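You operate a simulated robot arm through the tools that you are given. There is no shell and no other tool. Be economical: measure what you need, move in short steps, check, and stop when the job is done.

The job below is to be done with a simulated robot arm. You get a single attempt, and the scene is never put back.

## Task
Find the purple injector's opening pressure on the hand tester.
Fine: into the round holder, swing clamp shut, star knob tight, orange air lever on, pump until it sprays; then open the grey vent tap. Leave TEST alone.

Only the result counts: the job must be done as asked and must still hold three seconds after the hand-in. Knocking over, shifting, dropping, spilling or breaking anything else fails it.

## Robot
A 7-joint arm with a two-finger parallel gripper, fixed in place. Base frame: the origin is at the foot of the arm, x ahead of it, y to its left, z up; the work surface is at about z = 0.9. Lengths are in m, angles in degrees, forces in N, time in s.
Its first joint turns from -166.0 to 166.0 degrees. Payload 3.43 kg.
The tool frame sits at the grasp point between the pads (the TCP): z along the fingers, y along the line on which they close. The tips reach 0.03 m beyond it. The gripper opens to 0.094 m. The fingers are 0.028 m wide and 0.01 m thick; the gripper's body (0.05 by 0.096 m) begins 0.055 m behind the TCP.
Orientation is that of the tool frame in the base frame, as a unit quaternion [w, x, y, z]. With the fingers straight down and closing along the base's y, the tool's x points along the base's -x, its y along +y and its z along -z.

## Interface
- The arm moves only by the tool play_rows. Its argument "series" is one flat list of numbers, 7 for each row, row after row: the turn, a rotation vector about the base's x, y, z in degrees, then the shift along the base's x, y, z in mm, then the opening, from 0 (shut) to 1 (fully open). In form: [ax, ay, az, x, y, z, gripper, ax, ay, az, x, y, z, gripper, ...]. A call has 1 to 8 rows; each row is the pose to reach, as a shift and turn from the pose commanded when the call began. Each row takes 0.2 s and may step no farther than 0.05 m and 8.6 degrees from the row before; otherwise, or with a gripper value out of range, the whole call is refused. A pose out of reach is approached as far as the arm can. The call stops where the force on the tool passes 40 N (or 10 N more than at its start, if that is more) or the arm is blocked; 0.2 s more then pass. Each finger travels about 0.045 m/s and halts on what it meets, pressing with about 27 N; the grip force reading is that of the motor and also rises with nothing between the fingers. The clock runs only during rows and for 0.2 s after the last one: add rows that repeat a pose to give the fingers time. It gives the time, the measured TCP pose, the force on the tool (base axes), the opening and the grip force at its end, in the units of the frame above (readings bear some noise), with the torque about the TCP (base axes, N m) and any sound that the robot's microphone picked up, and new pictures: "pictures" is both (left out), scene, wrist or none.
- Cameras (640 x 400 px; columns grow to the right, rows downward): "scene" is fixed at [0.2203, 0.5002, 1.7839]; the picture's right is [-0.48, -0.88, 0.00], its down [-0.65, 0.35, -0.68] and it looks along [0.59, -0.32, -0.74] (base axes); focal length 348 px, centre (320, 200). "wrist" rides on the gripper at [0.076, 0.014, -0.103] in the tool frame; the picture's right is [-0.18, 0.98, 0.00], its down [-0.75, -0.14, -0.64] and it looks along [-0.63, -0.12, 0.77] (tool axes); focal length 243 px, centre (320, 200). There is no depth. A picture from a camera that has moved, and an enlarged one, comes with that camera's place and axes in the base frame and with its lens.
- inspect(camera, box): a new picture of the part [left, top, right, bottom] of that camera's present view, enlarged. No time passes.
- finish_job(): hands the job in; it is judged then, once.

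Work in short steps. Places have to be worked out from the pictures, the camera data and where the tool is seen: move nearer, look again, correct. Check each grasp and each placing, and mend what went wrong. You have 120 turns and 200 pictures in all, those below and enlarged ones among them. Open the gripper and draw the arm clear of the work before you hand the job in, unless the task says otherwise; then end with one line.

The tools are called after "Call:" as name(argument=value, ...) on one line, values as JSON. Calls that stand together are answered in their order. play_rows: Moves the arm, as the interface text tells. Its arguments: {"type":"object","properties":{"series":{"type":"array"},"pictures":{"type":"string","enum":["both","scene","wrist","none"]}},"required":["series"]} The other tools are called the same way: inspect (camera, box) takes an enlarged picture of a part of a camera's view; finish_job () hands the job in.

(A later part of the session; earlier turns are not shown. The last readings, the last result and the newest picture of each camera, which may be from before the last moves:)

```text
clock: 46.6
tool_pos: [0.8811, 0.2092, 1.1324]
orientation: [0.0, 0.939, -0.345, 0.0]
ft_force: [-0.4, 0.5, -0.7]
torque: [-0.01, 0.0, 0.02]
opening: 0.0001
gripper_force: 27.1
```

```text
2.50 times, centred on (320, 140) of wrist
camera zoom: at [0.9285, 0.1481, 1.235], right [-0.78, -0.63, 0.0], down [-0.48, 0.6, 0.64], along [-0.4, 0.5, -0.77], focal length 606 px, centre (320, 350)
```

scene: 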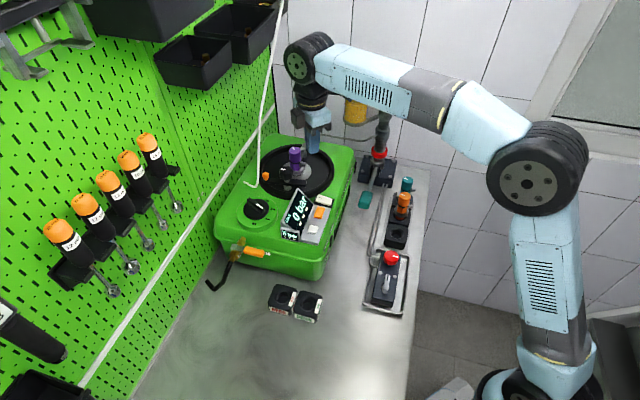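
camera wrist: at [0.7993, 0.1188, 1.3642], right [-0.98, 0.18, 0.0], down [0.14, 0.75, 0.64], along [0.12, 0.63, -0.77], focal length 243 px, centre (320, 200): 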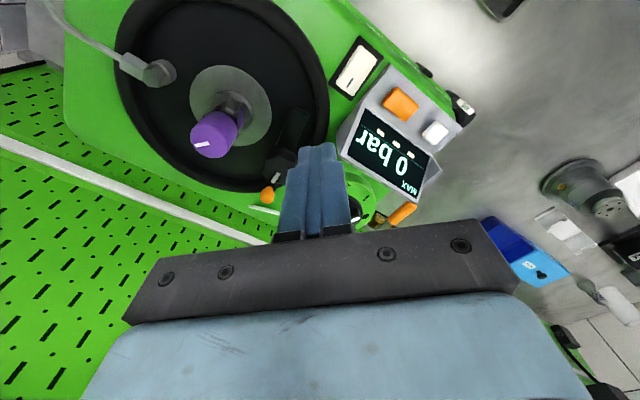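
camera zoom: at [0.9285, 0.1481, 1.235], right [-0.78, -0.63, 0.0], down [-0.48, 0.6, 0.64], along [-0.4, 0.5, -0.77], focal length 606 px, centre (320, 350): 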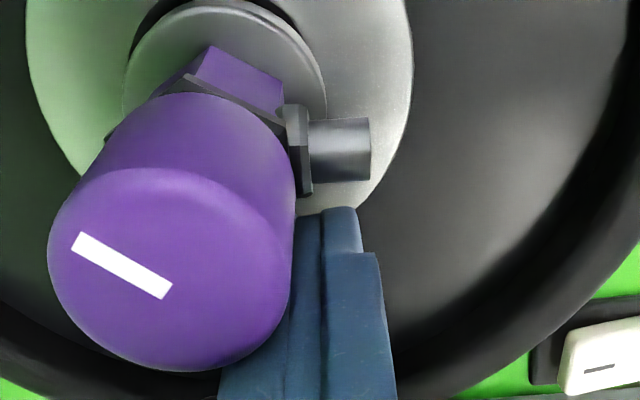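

Bar now points at the injector (≈314°). Back the finger off and rise, then inspect.

Call:
play_rows(series=[0, 0, 0, -5, -4, 0, 0, 0, 0, 0, -8, -6, 0, 0, 0, 0, 0, -8, -6, 30, 0, 0, 0, 0, -8, -6, 70, 0, 0, 0, 0, -20, -20, 110, 0, 0, 0, 0, -45, -45, 140, 0, 0, 0, 0, -75, -75, 160, 0])

Call:
inspect(camera="scene", box=[250, 120, 340, 210])

Call:
inspect(camera="wrist", box=[220, 0, 420, 220])

```text
clock: 48.2
tool_pos: [0.8056, 0.1345, 1.2921]
orientation: [0.001, 0.938, -0.346, 0.001]
ft_force: [-0.2, 0.1, 0.5]
torque: [-0.04, 0.06, 0.02]
opening: 0.0001
gripper_force: 26.6
camera wrist: at [0.8529, 0.074, 1.3945], right [-0.78, -0.63, 0.0], down [-0.48, 0.6, 0.64], along [-0.4, 0.5, -0.77], focal length 243 px, centre (320, 200)
```

scene: 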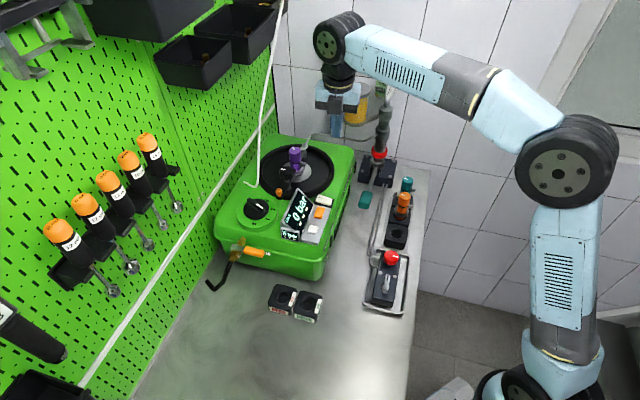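
wrist: 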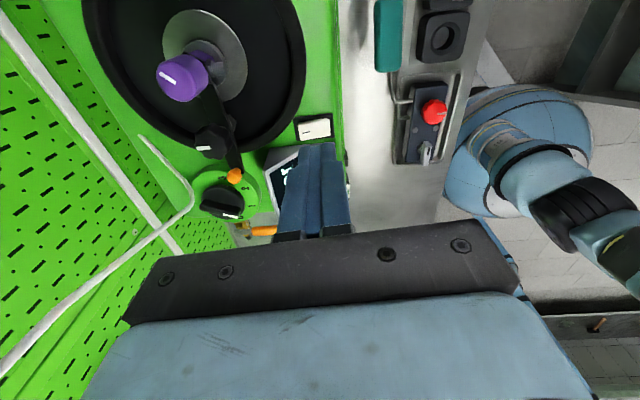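

```text
4.44 times, centred on (295, 165) of scene
camera zoom: at [0.2203, 0.5002, 1.7839], right [-0.48, -0.88, 0.0], down [-0.65, 0.35, -0.68], along [0.59, -0.32, -0.74], focal length 1549 px, centre (431, 356)
```

zoom: 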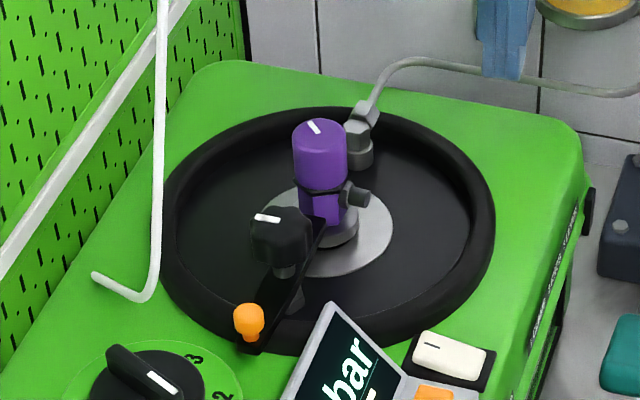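

```text
1.82 times, centred on (320, 110) of wrist
camera zoom: at [0.8529, 0.074, 1.3945], right [-0.78, -0.63, 0.0], down [-0.48, 0.6, 0.64], along [-0.4, 0.5, -0.77], focal length 441 px, centre (320, 364)
```

zoom: 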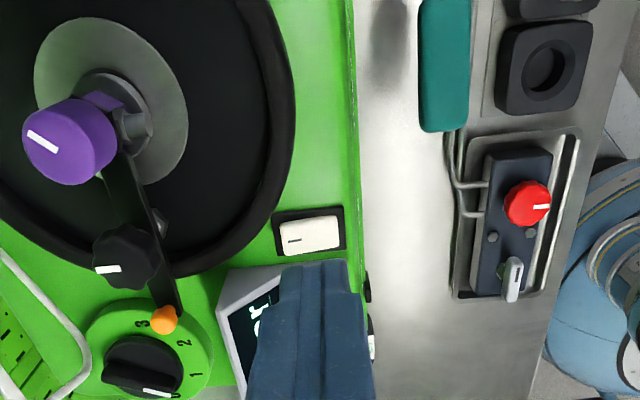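

Clamp is across the injector. Next the star knob at (0.865,0.247,~1.137): grip it with the tool leaning 25° away from the rod, open to ~58 mm, and approach along the lean.

Call:
play_rows(series=[3.84, 3.22, -3.94, 10, 5, 0, 0.62, 7.68, 6.44, -7.88, 25, 20, 0, 0.62, 11.52, 9.66, -11.82, 45, 40, 0, 0.62, 15.36, 12.88, -15.76, 65, 60, -10, 0.62, 19.2, 16.1, -19.7, 80, 76, -25, 0.62, 19.2, 16.1, -19.7, 80, 76, -49, 0.62, 19.2, 16.1, -19.7, 80, 76, -49, 0.62])

Call:
inspect(camera="wrist", box=[200, 60, 440, 240])

Call:
inspect(camera="scene", box=[240, 90, 340, 200])

```text
clock: 49.8
tool_pos: [0.8868, 0.2094, 1.2446]
orientation: [-0.107, 0.843, -0.492, -0.188]
ft_force: [-0.5, -0.1, -0.1]
torque: [0.0, 0.01, -0.02]
opening: 0.0582
gripper_force: 0.0
camera wrist: at [0.9277, 0.1042, 1.3048], right [-0.94, -0.34, 0.08], down [-0.08, 0.43, 0.9], along [-0.34, 0.84, -0.43], focal length 243 px, centre (320, 200)
```

scene: 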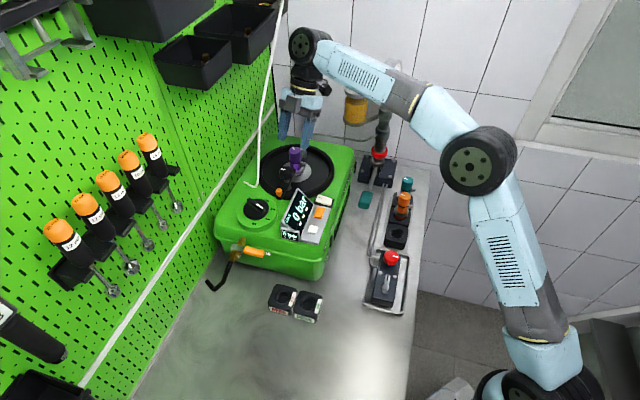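
wrist: 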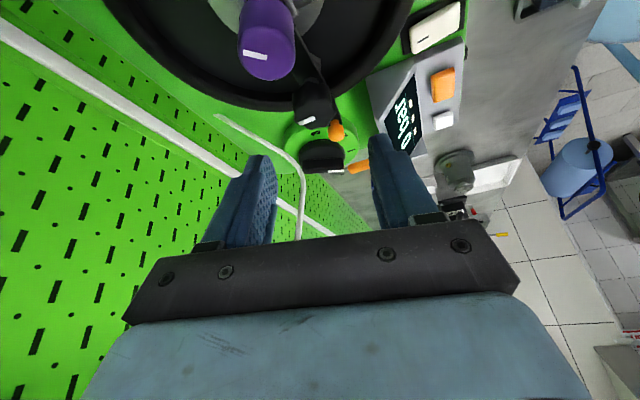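

```text
2.22 times, centred on (320, 150) of wrist
camera zoom: at [0.9277, 0.1042, 1.3048], right [-0.94, -0.34, 0.08], down [-0.08, 0.43, 0.9], along [-0.34, 0.84, -0.43], focal length 539 px, centre (320, 311)
```

zoom: 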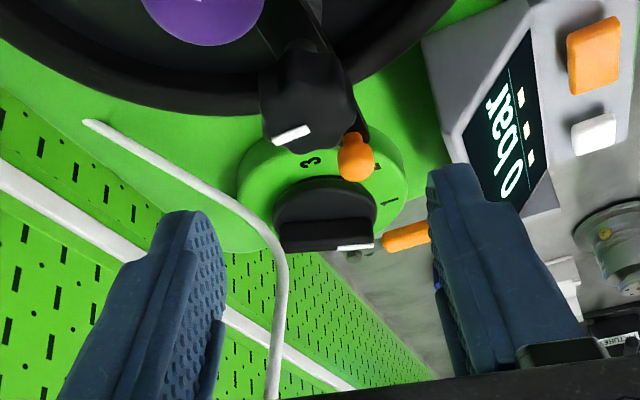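

```text
3.64 times, centred on (290, 145) of scene
camera zoom: at [0.2203, 0.5002, 1.7839], right [-0.48, -0.88, 0.0], down [-0.65, 0.35, -0.68], along [0.59, -0.32, -0.74], focal length 1267 px, centre (429, 400)
```

zoom: 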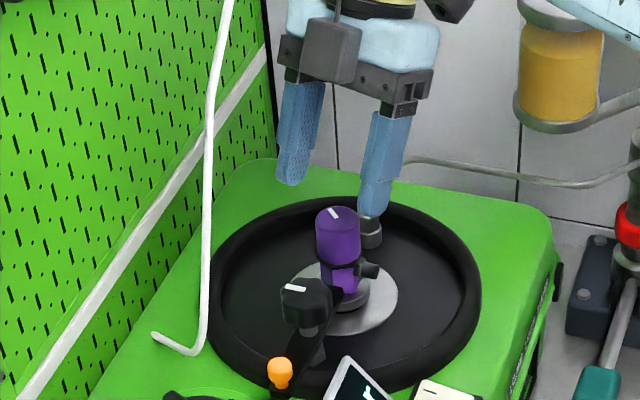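

Knob appears ~5 mm to the left of the predicted spot, so target (0.870,0.2485). I descend along the lean to ~35 mm short and check.

Call:
play_rows(series=[0, 0, 0, -2, 9, -18, 0.62, 0, 0, 0, -4, 17, -36, 0.62, 0, 0, 0, -7, 25, -58, 0.62, 0, 0, 0, -7, 25, -58, 0.62], pictures="none")

Call:
inspect(camera="wrist", box=[200, 60, 440, 240])

Call:
inspect(camera="scene", box=[250, 120, 330, 210])

```text
clock: 50.8
tool_pos: [0.8782, 0.233, 1.1845]
orientation: [-0.107, 0.844, -0.492, -0.187]
ft_force: [-0.7, -0.3, 0.3]
torque: [-0.01, 0.0, -0.02]
opening: 0.0584
gripper_force: 0.0
```

```text
2.22 times, centred on (320, 150) of wrist
camera zoom: at [0.9205, 0.1293, 1.246], right [-0.94, -0.34, 0.08], down [-0.08, 0.43, 0.9], along [-0.34, 0.84, -0.43], focal length 539 px, centre (320, 311)
```

zoom: 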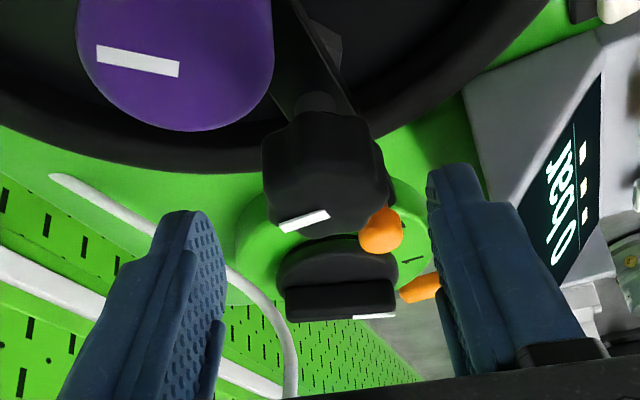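

```text
4.44 times, centred on (290, 165) of scene
camera zoom: at [0.2203, 0.5002, 1.7839], right [-0.48, -0.88, 0.0], down [-0.65, 0.35, -0.68], along [0.59, -0.32, -0.74], focal length 1549 px, centre (453, 356)
```

zoom: 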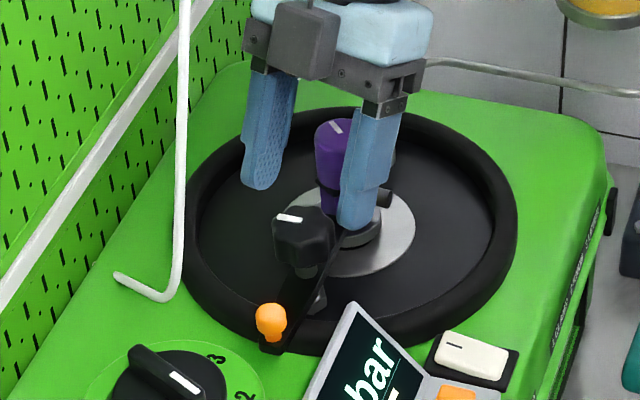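

Well centred. Finish the approach and close on the knob.

Call:
play_rows(series=[0, 0, 0, -3, 5, -11, 0.62, 0, 0, 0, -5, 10, -22, 0.62, 0, 0, 0, -8, 15, -32, 0.62, 0, 0, 0, -8, 15, -32, 0.3, 0, 0, 0, -8, 15, -32, 0, 0, 0, 0, -8, 15, -32, 0], pictures="none")

Call:
inspect(camera="wrist", box=[200, 60, 440, 240])

Call:
inspect(camera="scene", box=[250, 120, 330, 210])

```text
clock: 52.2
tool_pos: [0.8699, 0.2485, 1.1532]
orientation: [-0.106, 0.844, -0.491, -0.189]
ft_force: [-18.3, -8.4, -8.1]
torque: [0.25, -0.4, 0.03]
opening: 0.037
gripper_force: 42.3
```

```text
2.22 times, centred on (320, 150) of wrist
camera zoom: at [0.911, 0.1433, 1.2135], right [-0.94, -0.34, 0.08], down [-0.08, 0.43, 0.9], along [-0.34, 0.84, -0.43], focal length 539 px, centre (320, 311)
```

zoom: 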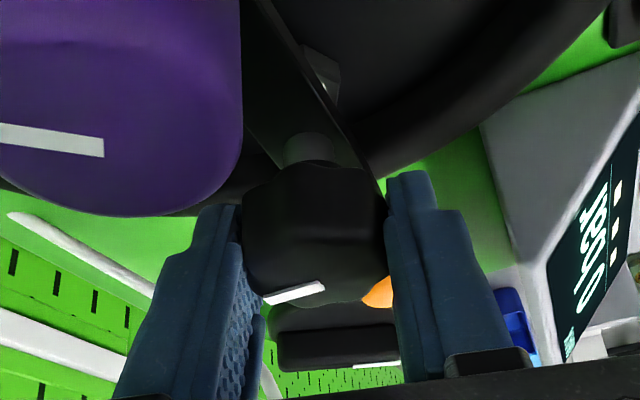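

```text
4.44 times, centred on (290, 165) of scene
camera zoom: at [0.2203, 0.5002, 1.7839], right [-0.48, -0.88, 0.0], down [-0.65, 0.35, -0.68], along [0.59, -0.32, -0.74], focal length 1549 px, centre (453, 356)
```

zoom: 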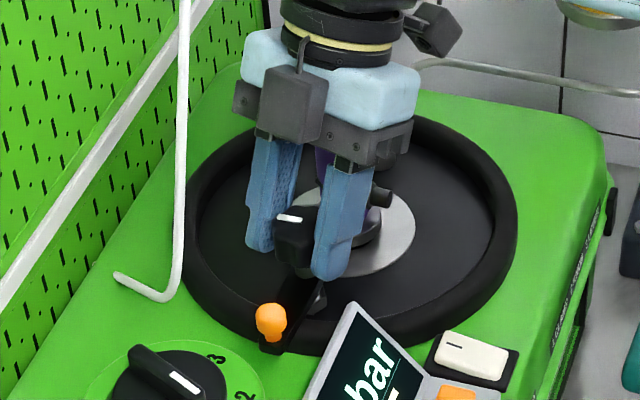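

Gripped; lateral load says the axis is slightly toward (-x,-y). I shift (-2.5,-1.5) mm and turn clockwise in small steps.

Call:
play_rows(series=[0, 0, 0, -2.5, -1.5, 0, 0, 0, 0, -6, -2.5, -1.5, 0, 0, 0, 0, -12, -2.5, -1.5, 0, 0, 0, 0, -18, -2.5, -1.5, 0, 0], pictures="none")

Call:
inspect(camera="scene", box=[250, 120, 330, 210])

```text
clock: 53.2
tool_pos: [0.8685, 0.2479, 1.1533]
orientation: [-0.135, 0.756, -0.618, -0.168]
ft_force: [-2.1, -2.9, -12.2]
torque: [0.25, -1.28, 0.03]
opening: 0.0368
gripper_force: 44.7
```

```text
4.44 times, centred on (290, 165) of scene
camera zoom: at [0.2203, 0.5002, 1.7839], right [-0.48, -0.88, 0.0], down [-0.65, 0.35, -0.68], along [0.59, -0.32, -0.74], focal length 1549 px, centre (453, 356)
```

zoom: 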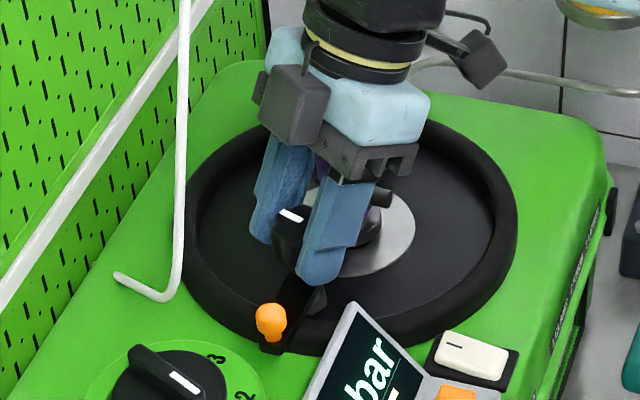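

The knob turns with the gripper. Continue clockwise 56°.

Call:
play_rows(series=[0, 0, -8, 0, 0, 0, 0, 0, 0, -16, 0, 0, 0, 0, 0, 0, -24, 0, 0, 0, 0, 0, 0, -32, 0, 0, 0, 0, 0, 0, -40, 0, 0, 0, 0, 0, 0, -48, 0, 0, 0, 0, 0, 0, -56, 0, 0, 0, 0], pictures="none")

Call:
inspect(camera="scene", box=[250, 120, 330, 210])

```text
clock: 54.8
tool_pos: [0.8678, 0.2484, 1.1529]
orientation: [0.197, -0.378, 0.9, 0.086]
ft_force: [-31.1, -5.3, -24.1]
torque: [-1.08, -0.08, 0.03]
opening: 0.0369
gripper_force: 45.4
```

```text
4.44 times, centred on (290, 165) of scene
camera zoom: at [0.2203, 0.5002, 1.7839], right [-0.48, -0.88, 0.0], down [-0.65, 0.35, -0.68], along [0.59, -0.32, -0.74], focal length 1549 px, centre (453, 356)
```

zoom: 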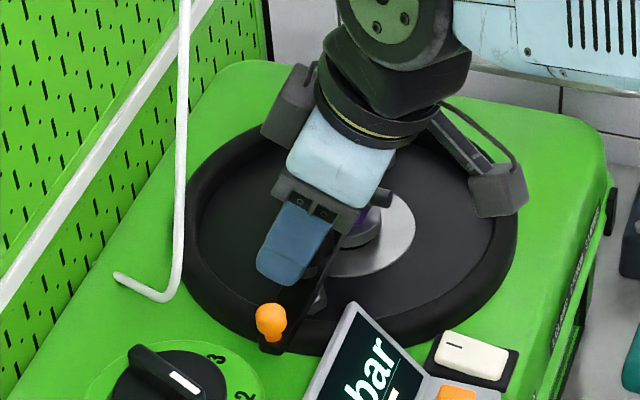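

~74° turned, no resisting torque yet; lateral load has built up, so I shift (-2,0,-2) mm to relieve and continue 40°.

Call:
play_rows(series=[0, 0, 0, -2, 0, -2, 0, 0, 0, -8, -2, 0, -2, 0, 0, 0, -16, -2, 0, -2, 0, 0, 0, -24, -2, 0, -2, 0, 0, 0, -32, -2, 0, -2, 0, 0, 0, -40, -2, 0, -2, 0], pictures="none")

Call:
inspect(camera="scene", box=[250, 120, 330, 210])

```text
clock: 56.2
tool_pos: [0.8664, 0.2478, 1.1543]
orientation: [0.217, -0.047, 0.975, 0.013]
ft_force: [5.5, 10.9, 15.0]
torque: [-0.92, 0.42, 0.04]
opening: 0.0367
gripper_force: 45.3
```

```text
4.44 times, centred on (290, 165) of scene
camera zoom: at [0.2203, 0.5002, 1.7839], right [-0.48, -0.88, 0.0], down [-0.65, 0.35, -0.68], along [0.59, -0.32, -0.74], focal length 1549 px, centre (453, 356)
```

zoom: 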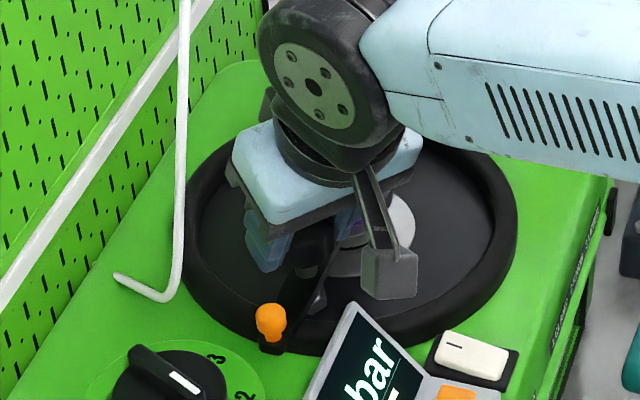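

~114° turned. Open, back off along the tool axis and look at the knob.

Call:
play_rows(series=[0, 0, 0, 0, 0, 0, 0.62, 0, 0, 0, 0, 0, 0, 0.62, 0, 0, 0, -5, 0, 11, 0.62, 0, 0, 0, -12, -1, 26, 0.62, 0, 0, 0, -23, -2, 50, 0.62, 0, 0, 0, -28, -3, 60, 0.62], pictures="none")

Call:
inspect(camera="scene", box=[250, 120, 330, 210])

Call:
inspect(camera="wrist", box=[200, 60, 440, 240])

```text
clock: 57.6
tool_pos: [0.8398, 0.2445, 1.2127]
orientation: [0.216, -0.047, 0.975, 0.012]
ft_force: [0.1, 0.6, -0.2]
torque: [-0.03, -0.02, 0.01]
opening: 0.0581
gripper_force: 0.1
```

```text
4.44 times, centred on (290, 165) of scene
camera zoom: at [0.2203, 0.5002, 1.7839], right [-0.48, -0.88, 0.0], down [-0.65, 0.35, -0.68], along [0.59, -0.32, -0.74], focal length 1549 px, centre (453, 356)
```

zoom: 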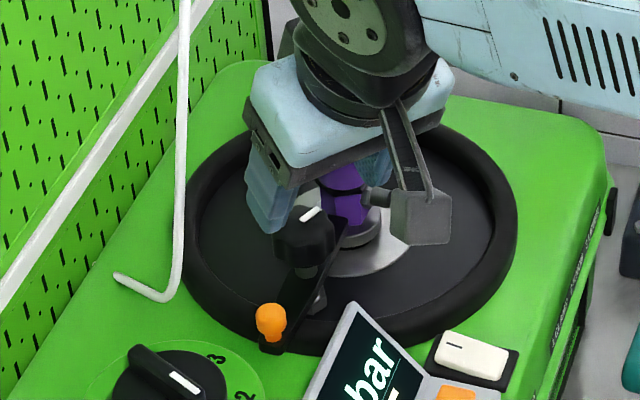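

```text
2.22 times, centred on (320, 150) of wrist
camera zoom: at [0.7246, 0.247, 1.2726], right [0.07, 0.99, 0.08], down [0.43, -0.1, 0.9], along [0.9, -0.03, -0.43], focal length 539 px, centre (320, 311)
```

zoom: 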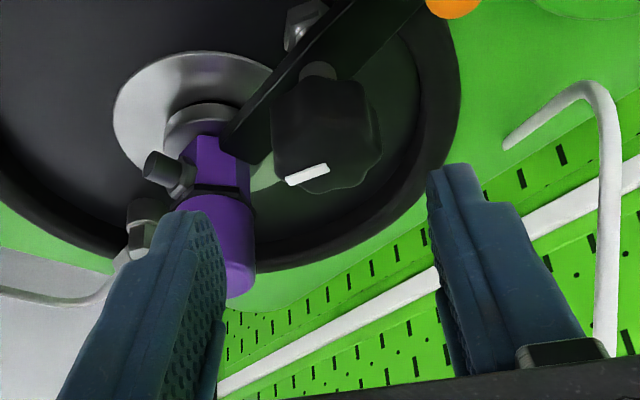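

The mark shows ~115–130° of clockwise turn; not yet visibly tight. I rotate back above the knob to regrip for another stroke.

Call:
play_rows(series=[0, 0, 8.15, 2, -3, 0, 0.62, 0, 0, 16.3, 4, -6, 0, 0.62, 0, 0, 24.4, 6, -9, 0, 0.62, 0, 0, 32.6, 8, -13, 0, 0.62, 0, 0, 40.7, 10, -16, 0, 0.62, 0, 0, 48.9, 12, -19, 0, 0.62, 0, 0, 57, 15, -22, 0, 0.62], pictures="none")

Call:
play_rows(series=[0, 0, 8.15, 4, 0, 0, 0.62, 0, 0, 16.3, 8, 0, 0, 0.62, 0, 0, 24.4, 12, 0, 0, 0.62, 0, 0, 32.6, 15, 0, 0, 0.62, 0, 0, 40.7, 19, 0, 0, 0.62, 0, 0, 48.9, 23, 0, 0, 0.62, 0, 0, 57, 25, 0, 0, 0.62], pictures="none")

Call:
inspect(camera="wrist", box=[200, 60, 440, 240])

```text
clock: 59.2
tool_pos: [0.8536, 0.2232, 1.2113]
orientation: [0.183, -0.508, 0.834, 0.114]
ft_force: [-1.4, 0.0, 0.4]
torque: [-0.03, -0.02, -0.02]
opening: 0.0584
gripper_force: 0.1
```

```text
clock: 60.8
tool_pos: [0.8791, 0.2236, 1.2126]
orientation: [-0.107, 0.844, -0.491, -0.188]
ft_force: [-0.3, -1.2, 0.3]
torque: [0.04, -0.04, -0.02]
opening: 0.0581
gripper_force: 0.1
```

```text
2.22 times, centred on (320, 150) of wrist
camera zoom: at [0.9214, 0.1182, 1.2728], right [-0.94, -0.34, 0.08], down [-0.08, 0.43, 0.9], along [-0.34, 0.84, -0.43], focal length 539 px, centre (320, 311)
```

zoom: 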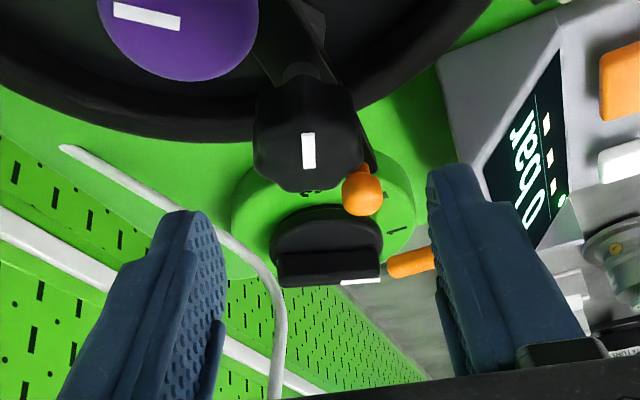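

Approach and grip again, then begin turning.

Call:
play_rows(series=[0, 0, 0, -4, 8, -20, 0.62, 0, 0, 0, -8, 16, -40, 0.62, 0, 0, 0, -12, 23.5, -60, 0.62, 0, 0, 0, -12, 23.5, -60, 0.3, 0, 0, 0, -12, 23.5, -60, 0, 0, 0, 0, -12, 23.5, -60, 0], pictures="none")

Call:
play_rows(series=[0, 0, -8, 0, 0, 0, 0, 0, 0, -16, 0, 0, 0, 0, 0, 0, -24, 0, 0, 0, 0, 0, 0, -32, 0, 0, 0, 0, 0, 0, -40, 0, 0, 0, 0], pictures="none")

```text
clock: 62.2
tool_pos: [0.8694, 0.2472, 1.1511]
orientation: [-0.108, 0.843, -0.492, -0.187]
ft_force: [30.6, 14.7, 9.7]
torque: [0.31, -1.13, -0.09]
opening: 0.0364
gripper_force: 42.5
```

```text
clock: 62.8
tool_pos: [0.8672, 0.248, 1.152]
orientation: [-0.133, 0.77, -0.601, -0.171]
ft_force: [12.8, 7.2, -10.0]
torque: [-0.11, -1.07, 0.42]
opening: 0.0365
gripper_force: 44.9
stopped in row 3: the force on the tool passed its limit at 50 N (the readings are from after the stop); the commanded pose is now the measured one
```

Stopped after ~15° with torque about z rising to 0.42 — possibly tight. I try a further few degrees to confirm.

Call:
play_rows(series=[0, 0, 0, 0.5, 0, 0, 0, 0, 0, -5, 0.5, 0, 0, 0, 0, 0, -10, 0.5, 0, 0, 0], pictures="none")

Call:
inspect(camera="wrist", box=[200, 60, 440, 240])

```text
clock: 63.6
tool_pos: [0.8685, 0.2483, 1.1501]
orientation: [-0.146, 0.714, -0.666, -0.159]
ft_force: [10.0, 4.7, -5.6]
torque: [0.11, -0.35, 0.39]
opening: 0.0362
gripper_force: 44.7
```

```text
2.22 times, centred on (320, 150) of wrist
camera zoom: at [0.8605, 0.1351, 1.212], right [-0.99, 0.1, 0.08], down [0.11, 0.42, 0.9], along [0.05, 0.9, -0.43], focal length 539 px, centre (320, 311)
```

zoom: 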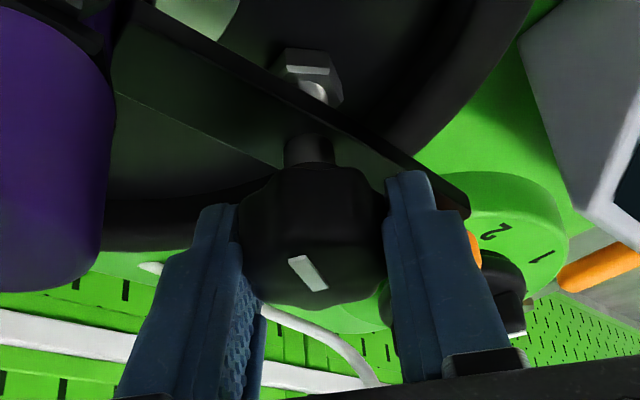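

Knob slips in the grip with ~0.4 N·m torque: it is tight. Open and back off, and check.

Call:
play_rows(series=[0, 0, 0, 0, 0, 0, 0.62, 0, 0, 0, 0, 0, 0, 0.62, 0, 0, 0, 0, -5, 11, 0.62, 0, 0, 0, 1, -13, 28, 0.62, 0, 0, 0, 2, -28, 60, 0.62, 0, 0, 0, 0, -50, 95, 0.62, 0, 0, 0, -20, -80, 130, 0.62], pictures="none")

Call:
inspect(camera="scene", box=[250, 120, 330, 210])

Call:
inspect(camera="wrist", box=[160, 0, 440, 240])

```text
refused: row 7 steps farther than a row can; nothing moved
```

```text
4.44 times, centred on (290, 165) of scene
camera zoom: at [0.2203, 0.5002, 1.7839], right [-0.48, -0.88, 0.0], down [-0.65, 0.35, -0.68], along [0.59, -0.32, -0.74], focal length 1549 px, centre (453, 356)
```

zoom: 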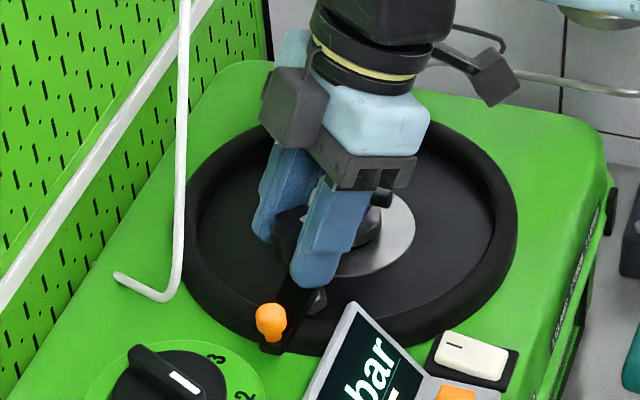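

```text
1.67 times, centred on (300, 120) of wrist
camera zoom: at [0.8605, 0.1351, 1.212], right [-0.99, 0.1, 0.08], down [0.11, 0.42, 0.9], along [0.05, 0.9, -0.43], focal length 404 px, centre (353, 333)
```

zoom: 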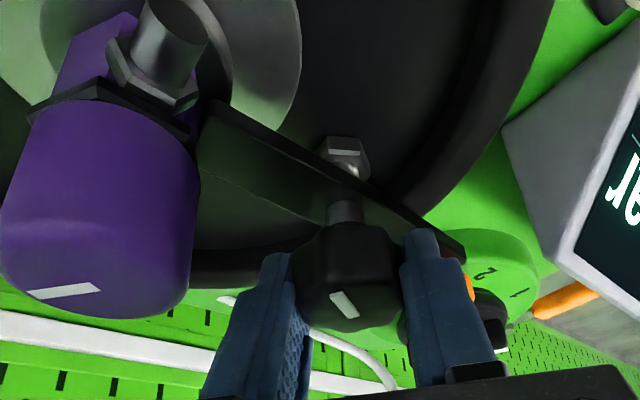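

Refused for step length; I repeat with smaller steps.

Call:
play_rows(series=[0, 0, 0, 0, 0, 0, 0.62, 0, 0, 0, 0, 0, 0, 0.62, 0, 0, 0, 0, -5, 11, 0.62, 0, 0, 0, 1, -13, 28, 0.62, 0, 0, 0, 2, -28, 60, 0.62, 0, 0, 0, 0, -45, 95, 0.62, 0, 0, 0, -10, -65, 130, 0.62], pictures="none")

Call:
inspect(camera="scene", box=[250, 120, 330, 210])

Call:
inspect(camera="wrist", box=[160, 0, 440, 240])

```text
clock: 65.2
tool_pos: [0.8617, 0.184, 1.2844]
orientation: [-0.146, 0.714, -0.666, -0.159]
ft_force: [0.2, 0.6, -0.6]
torque: [-0.02, 0.0, 0.01]
opening: 0.0582
gripper_force: 0.0
```

```text
4.44 times, centred on (290, 165) of scene
camera zoom: at [0.2203, 0.5002, 1.7839], right [-0.48, -0.88, 0.0], down [-0.65, 0.35, -0.68], along [0.59, -0.32, -0.74], focal length 1549 px, centre (453, 356)
```

zoom: 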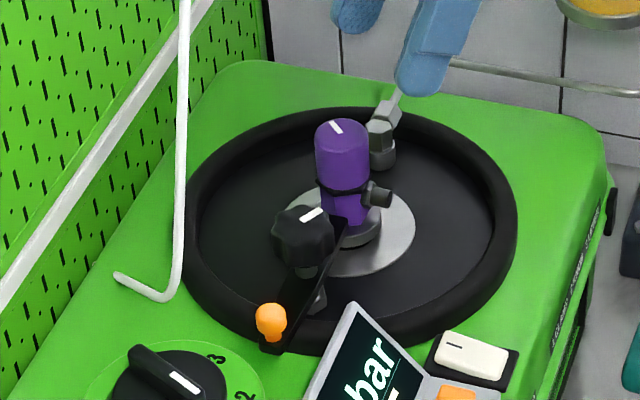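

```text
1.67 times, centred on (300, 120) of wrist
camera zoom: at [0.853, 0.0713, 1.3444], right [-0.99, 0.1, 0.08], down [0.11, 0.42, 0.9], along [0.05, 0.9, -0.43], focal length 404 px, centre (353, 333)
```

zoom: 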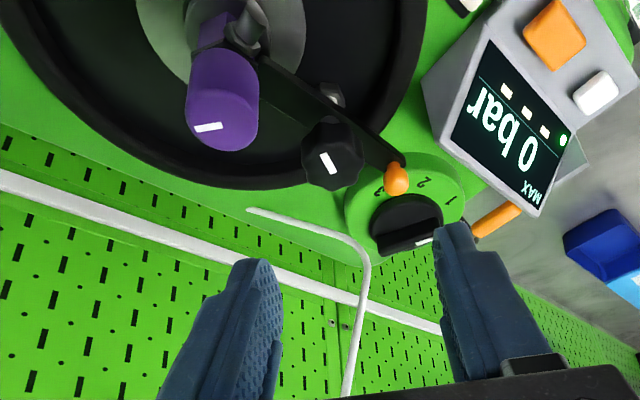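

The green LED is lit and the knob is at its stop. Next the orange air lever on the front-left face; I move to view it.

Call:
play_rows(series=[-2.3, 1.3, -6.6, -30, -5, 10, 0.3, -4.6, 2.6, -13.2, -65, -5, 20, 0, -6.9, 3.9, -19.8, -100, 0, 20, 0, -9.2, 5.2, -26.4, -135, 0, 20, 0, -11.5, 6.5, -33, -165, 0, 20, 0], pictures="none")

Call:
play_rows(series=[-2.3, 1.3, -6.6, -15, 30, -10, 0, -4.6, 2.6, -13.2, -30, 60, -20, 0, -6.9, 3.9, -19.8, -45, 90, -30, 0, -9.2, 5.2, -26.4, -60, 120, -40, 0, -11.5, 6.5, -33, -75, 146, -50, 0])

Call:
inspect(camera="wrist", box=[220, 40, 460, 240])

```text
clock: 66.4
tool_pos: [0.693, 0.1833, 1.3031]
orientation: [0.077, -0.496, 0.861, 0.084]
ft_force: [1.5, 0.6, -0.3]
torque: [0.05, 0.04, 0.0]
opening: 0.0
gripper_force: 27.0
```

```text
clock: 67.6
tool_pos: [0.6161, 0.3269, 1.2517]
orientation: [0.001, -0.231, 0.973, 0.0]
ft_force: [-0.2, -0.8, 0.6]
torque: [0.01, 0.0, 0.0]
opening: 0.0
gripper_force: 26.7
camera wrist: at [0.5407, 0.3058, 1.3534], right [-0.28, 0.96, 0.0], down [0.74, 0.21, 0.64], along [0.62, 0.18, -0.77], focal length 243 px, centre (320, 200)
```

scene: 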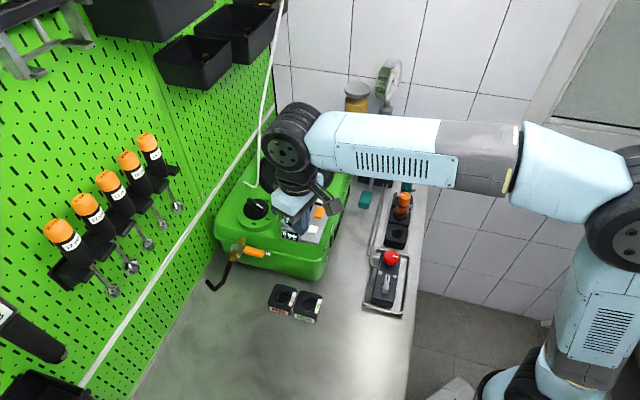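
wrist: 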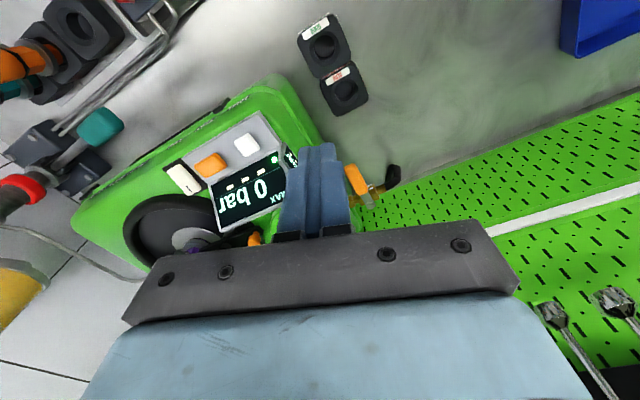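

```text
2.00 times, centred on (340, 140) of wrist
camera zoom: at [0.5407, 0.3058, 1.3534], right [-0.28, 0.96, 0.0], down [0.74, 0.21, 0.64], along [0.62, 0.18, -0.77], focal length 485 px, centre (280, 320)
```

zoom: 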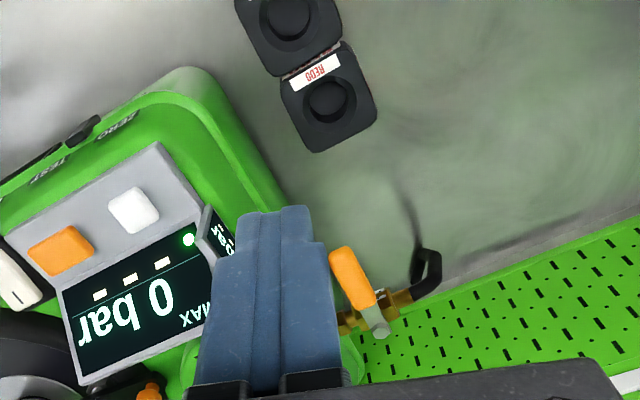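

Handle: pivot (0.745,0.442), tip (0.695,0.391), z≈1.072, horizontal and perpendicular to the pipe (off). I move above it with fingers partly open, yaw θ=47°.

Call:
play_rows(series=[0, 0, 6, 25, 20, 0, 0.3, 0, 0, 12, 50, 40, 0, 0.6, 0, 0, 18, 75, 62, -10, 0.6, 0, 0, 20.3, 90, 76, -30, 0.6, 0, 0, 20.3, 90, 76, -52, 0.6, 0, 0, 20.3, 90, 76, -52, 0.6])

Call:
inspect(camera="wrist", box=[220, 60, 420, 240])

Call:
inspect(camera="scene", box=[200, 170, 310, 290])

```text
clock: 69.0
tool_pos: [0.7065, 0.4054, 1.2007]
orientation: [0.0, -0.401, 0.916, 0.0]
ft_force: [-0.2, -0.3, -0.5]
torque: [-0.02, -0.02, -0.01]
opening: 0.0564
gripper_force: 0.0
camera wrist: at [0.6428, 0.3584, 1.3032], right [-0.6, 0.8, 0.0], down [0.62, 0.46, 0.64], along [0.52, 0.38, -0.77], focal length 243 px, centre (320, 200)
```

scene: 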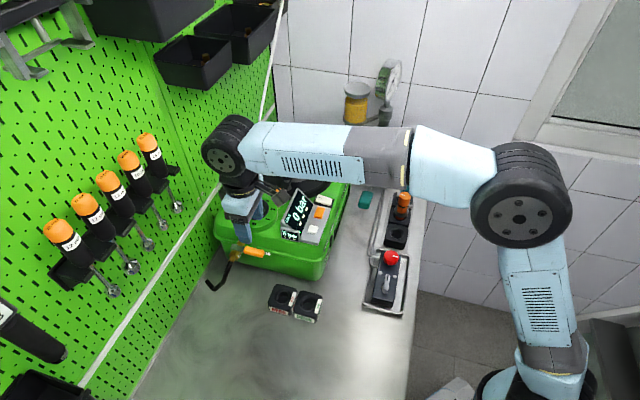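
wrist: 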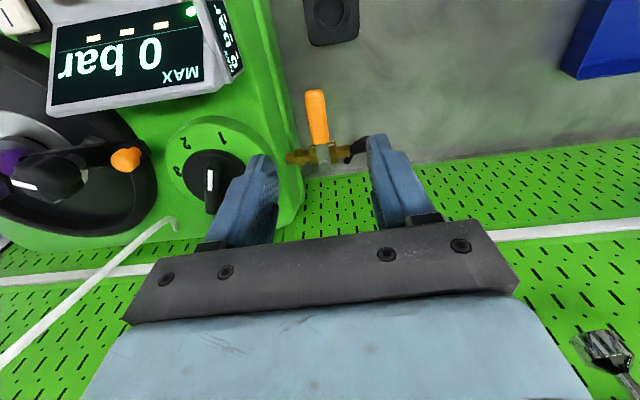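

```text
2.22 times, centred on (320, 150) of wrist
camera zoom: at [0.6428, 0.3584, 1.3032], right [-0.6, 0.8, 0.0], down [0.62, 0.46, 0.64], along [0.52, 0.38, -0.77], focal length 539 px, centre (320, 311)
```

zoom: 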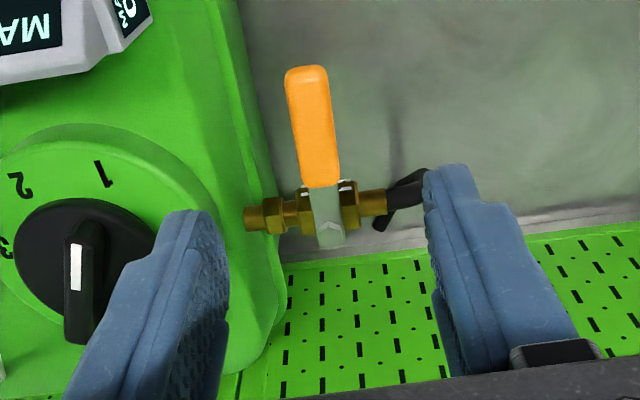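

```text
3.33 times, centred on (255, 230) of scene
camera zoom: at [0.2203, 0.5002, 1.7839], right [-0.48, -0.88, 0.0], down [-0.65, 0.35, -0.68], along [0.59, -0.32, -0.74], focal length 1162 px, centre (537, 100)
```

zoom: 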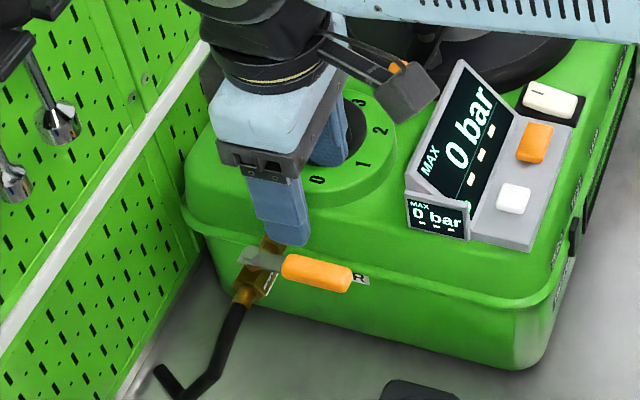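

Clear view: handle mid (0.715,0.408), gap to the tester ≈20 mm. I narrow the opening to 36 mm, bias outward and lower to just above it, then check.

Call:
play_rows(series=[0, 0, 0, 0, 4, -20, 0.38, 0, 0, 0, 0, 4, -45, 0.38, 0, 0, 0, 0, 4, -70, 0.38, 0, 0, 0, 0, 4, -84, 0.38, 0, 0, 0, 0, 4, -84, 0.38], pictures="none")

Call:
inspect(camera="wrist", box=[220, 80, 420, 240])

Call:
inspect(camera="scene", box=[200, 200, 310, 290])

```text
clock: 70.2
tool_pos: [0.7072, 0.408, 1.1153]
orientation: [0.0, -0.4, 0.916, 0.001]
ft_force: [0.8, 0.0, 0.5]
torque: [-0.03, -0.03, 0.01]
opening: 0.036
gripper_force: 0.0
```

```text
2.50 times, centred on (320, 160) of wrist
camera zoom: at [0.6431, 0.3617, 1.218], right [-0.6, 0.8, 0.0], down [0.62, 0.46, 0.64], along [0.52, 0.38, -0.77], focal length 606 px, centre (320, 300)
```

zoom: 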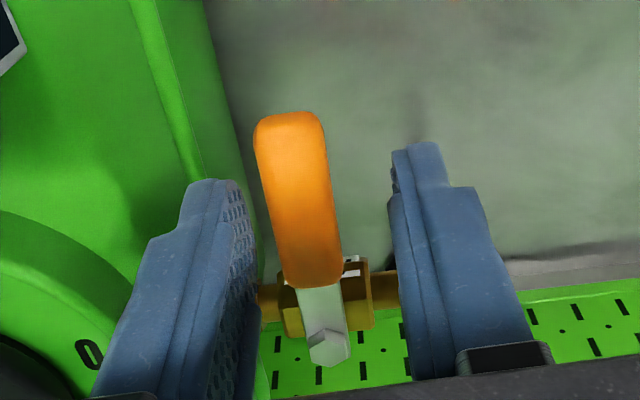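

```text
4.44 times, centred on (255, 245) of scene
camera zoom: at [0.2203, 0.5002, 1.7839], right [-0.48, -0.88, 0.0], down [-0.65, 0.35, -0.68], along [0.59, -0.32, -0.74], focal length 1549 px, centre (609, 0)
```

zoom: 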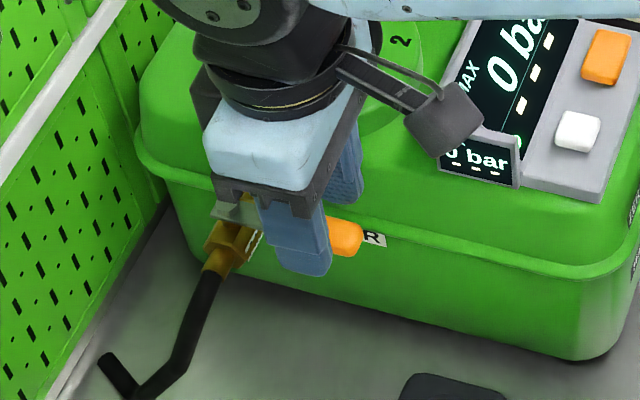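

Handle is between the fingers. Lower 26 mm carefully.

Call:
play_rows(series=[0, 0, 0, 0, 0, -8, 0.38, 0, 0, 0, 0, 0, -16, 0.38, 0, 0, 0, 0, 0, -26, 0.38, 0, 0, 0, 0, 0, -26, 0.38], pictures="none")

Call:
inspect(camera="wrist", box=[220, 80, 420, 240])

```text
clock: 71.2
tool_pos: [0.7073, 0.4073, 1.0914]
orientation: [0.0, -0.4, 0.916, 0.0]
ft_force: [0.5, -1.0, 0.2]
torque: [-0.02, -0.02, -0.01]
opening: 0.0356
gripper_force: 0.1
```

```text
2.50 times, centred on (320, 160) of wrist
camera zoom: at [0.6432, 0.362, 1.1926], right [-0.6, 0.8, 0.0], down [0.62, 0.46, 0.64], along [0.52, 0.38, -0.77], focal length 606 px, centre (320, 300)
```

zoom: 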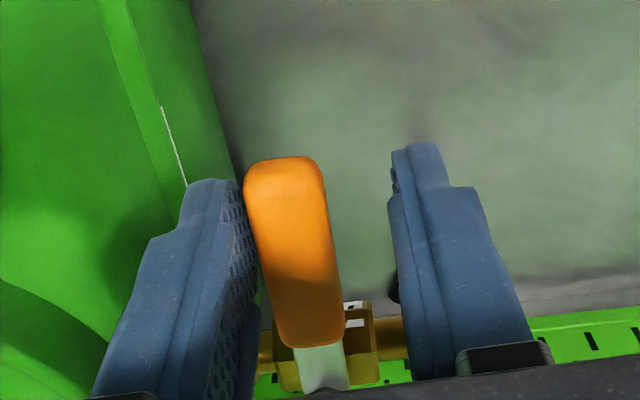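

Fingers straddle the handle without contact. I sweep the first ~40° clockwise about the pivot.

Call:
play_rows(series=[0, 0, -8, -4.4, 5.9, 0, 0.38, 0, 0, -16, -8, 12.4, 0, 0.38, 0, 0, -24, -10.6, 19.4, 0, 0.38, 0, 0, -32, -12.3, 26.6, 0, 0.38, 0, 0, -40, -12.9, 34, 0, 0.38])

Call:
inspect(camera="wrist", box=[220, 80, 420, 240])

Call:
inspect(camera="scene", box=[200, 200, 310, 290])

```text
clock: 72.4
tool_pos: [0.6942, 0.4437, 1.0898]
orientation: [0.001, -0.062, 0.998, 0.001]
ft_force: [0.2, 0.0, -0.2]
torque: [-0.01, 0.0, 0.02]
opening: 0.0356
gripper_force: 0.0
camera wrist: at [0.615, 0.4478, 1.1933], right [0.06, 1.0, 0.0], down [0.76, -0.05, 0.64], along [0.64, -0.04, -0.77], focal length 243 px, centre (320, 200)
```

scene: 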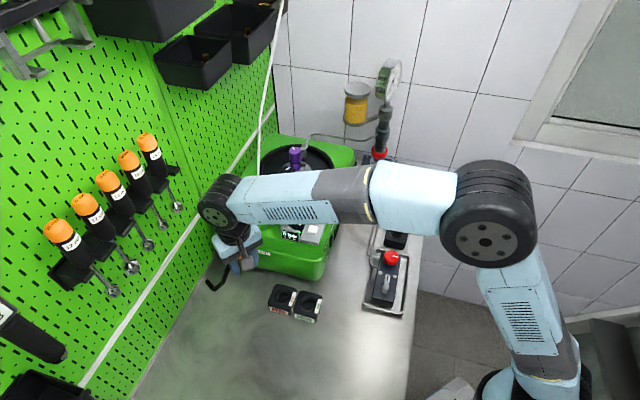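
wrist: 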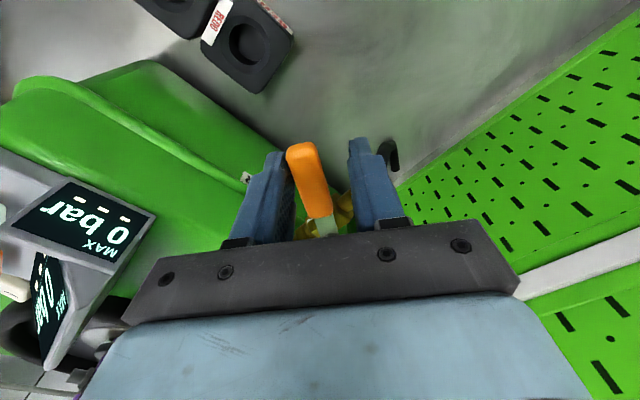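

```text
2.50 times, centred on (320, 160) of wrist
camera zoom: at [0.615, 0.4478, 1.1933], right [0.06, 1.0, 0.0], down [0.76, -0.05, 0.64], along [0.64, -0.04, -0.77], focal length 606 px, centre (320, 300)
```

zoom: 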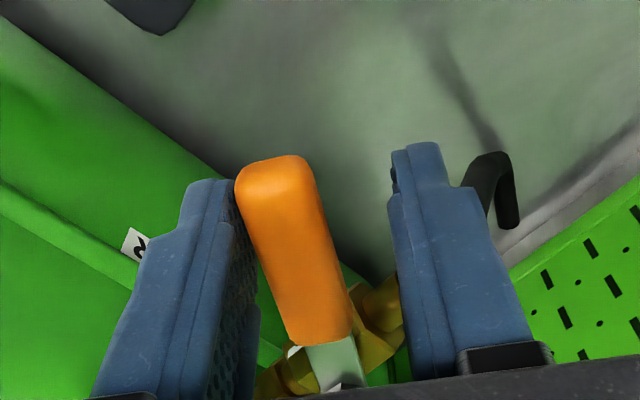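

```text
4.44 times, centred on (255, 245) of scene
camera zoom: at [0.2203, 0.5002, 1.7839], right [-0.48, -0.88, 0.0], down [-0.65, 0.35, -0.68], along [0.59, -0.32, -0.74], focal length 1549 px, centre (609, 0)
```

zoom: 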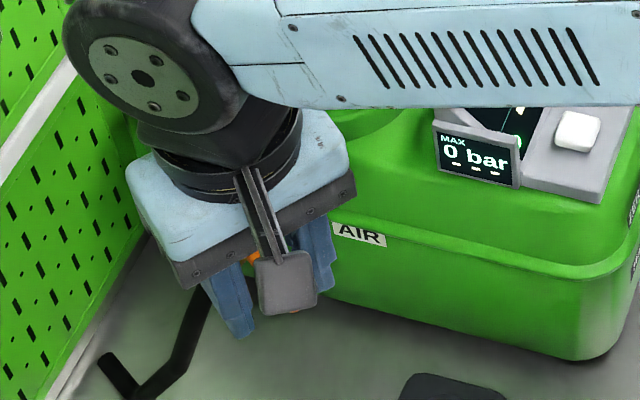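

Handle is turned ~40°, but the wrist is now near the hanging tools (≈2 cm). I lift off, back away and will finish by pushing with closed fingers leaning away from the wall.

Call:
play_rows(series=[0, 0, 0, 0, 0, 22, 0.38, 0, 0, 0, 0, 0, 45, 0.38, 0, 0, 0, 0, -25, 55, 0.38, 0, 0, 0, 0, -50, 65, 0.2, 0, 0, 0, 0, -70, 65, 0], pictures="none")

Call:
play_rows(series=[1.9, -3.8, 6.55, 0, 0, 0, 0, 3.9, -7.6, 13.1, 0, 0, 0, 0, 5.8, -11.3, 19.6, -2, 0, 0, 0, 7.7, -15.1, 26.2, -4, 0, 0, 0, 9.7, -18.9, 32.7, -6, 0, 0, 0, 11.6, -22.7, 39.3, -8, 0, 0, 0, 11.6, -22.7, 39.3, -8, 0, 0, 0])

Call:
inspect(camera="wrist", box=[220, 40, 420, 240])

Call:
inspect(camera="scene", box=[200, 200, 310, 290])

```text
clock: 73.6
tool_pos: [0.6928, 0.3738, 1.1558]
orientation: [0.0, -0.063, 0.998, 0.0]
ft_force: [0.0, 0.9, -0.4]
torque: [-0.03, -0.03, 0.02]
opening: 0.0002
gripper_force: 12.8
```

```text
clock: 75.2
tool_pos: [0.6855, 0.3731, 1.1545]
orientation: [0.199, -0.391, 0.894, 0.087]
ft_force: [-0.1, 0.3, -0.5]
torque: [-0.02, 0.04, -0.01]
opening: 0.0
gripper_force: 27.0
camera wrist: at [0.5975, 0.3002, 1.216], right [-0.61, 0.79, 0.08], down [0.38, 0.21, 0.9], along [0.7, 0.58, -0.43], focal length 243 px, centre (320, 200)
```

scene: 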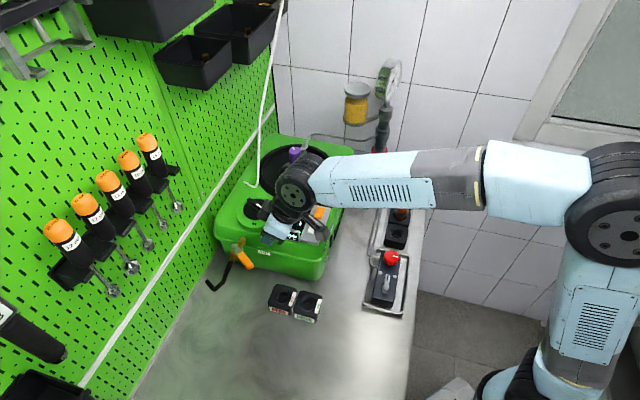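
wrist: 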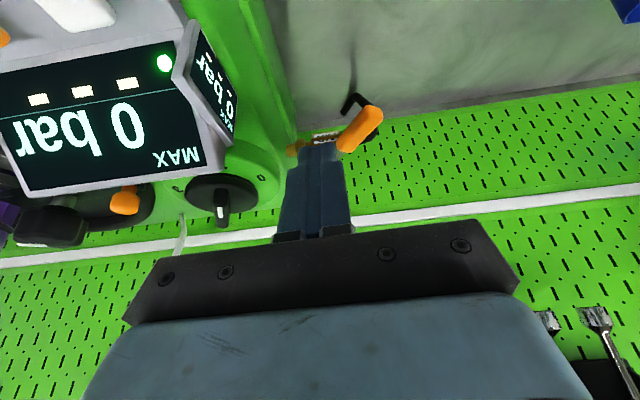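

```text
2.00 times, centred on (320, 140) of wrist
camera zoom: at [0.5975, 0.3002, 1.216], right [-0.61, 0.79, 0.08], down [0.38, 0.21, 0.9], along [0.7, 0.58, -0.43], focal length 485 px, centre (320, 320)
```

zoom: 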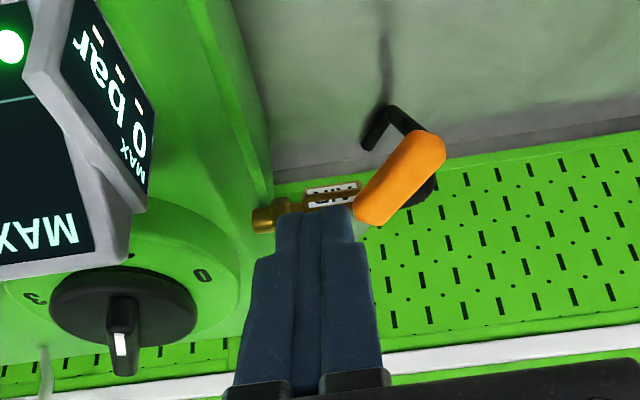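

```text
4.44 times, centred on (255, 245) of scene
camera zoom: at [0.2203, 0.5002, 1.7839], right [-0.48, -0.88, 0.0], down [-0.65, 0.35, -0.68], along [0.59, -0.32, -0.74], focal length 1549 px, centre (609, 0)
```

zoom: 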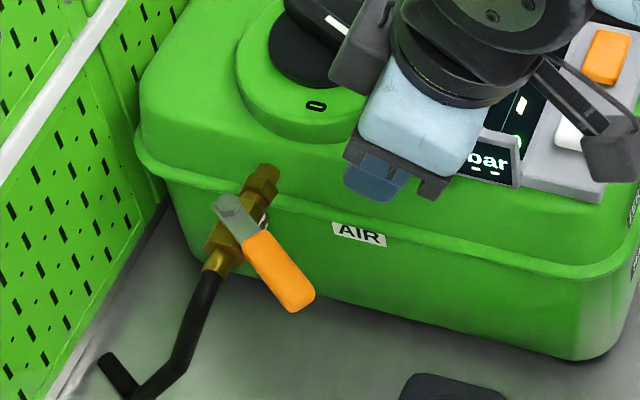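

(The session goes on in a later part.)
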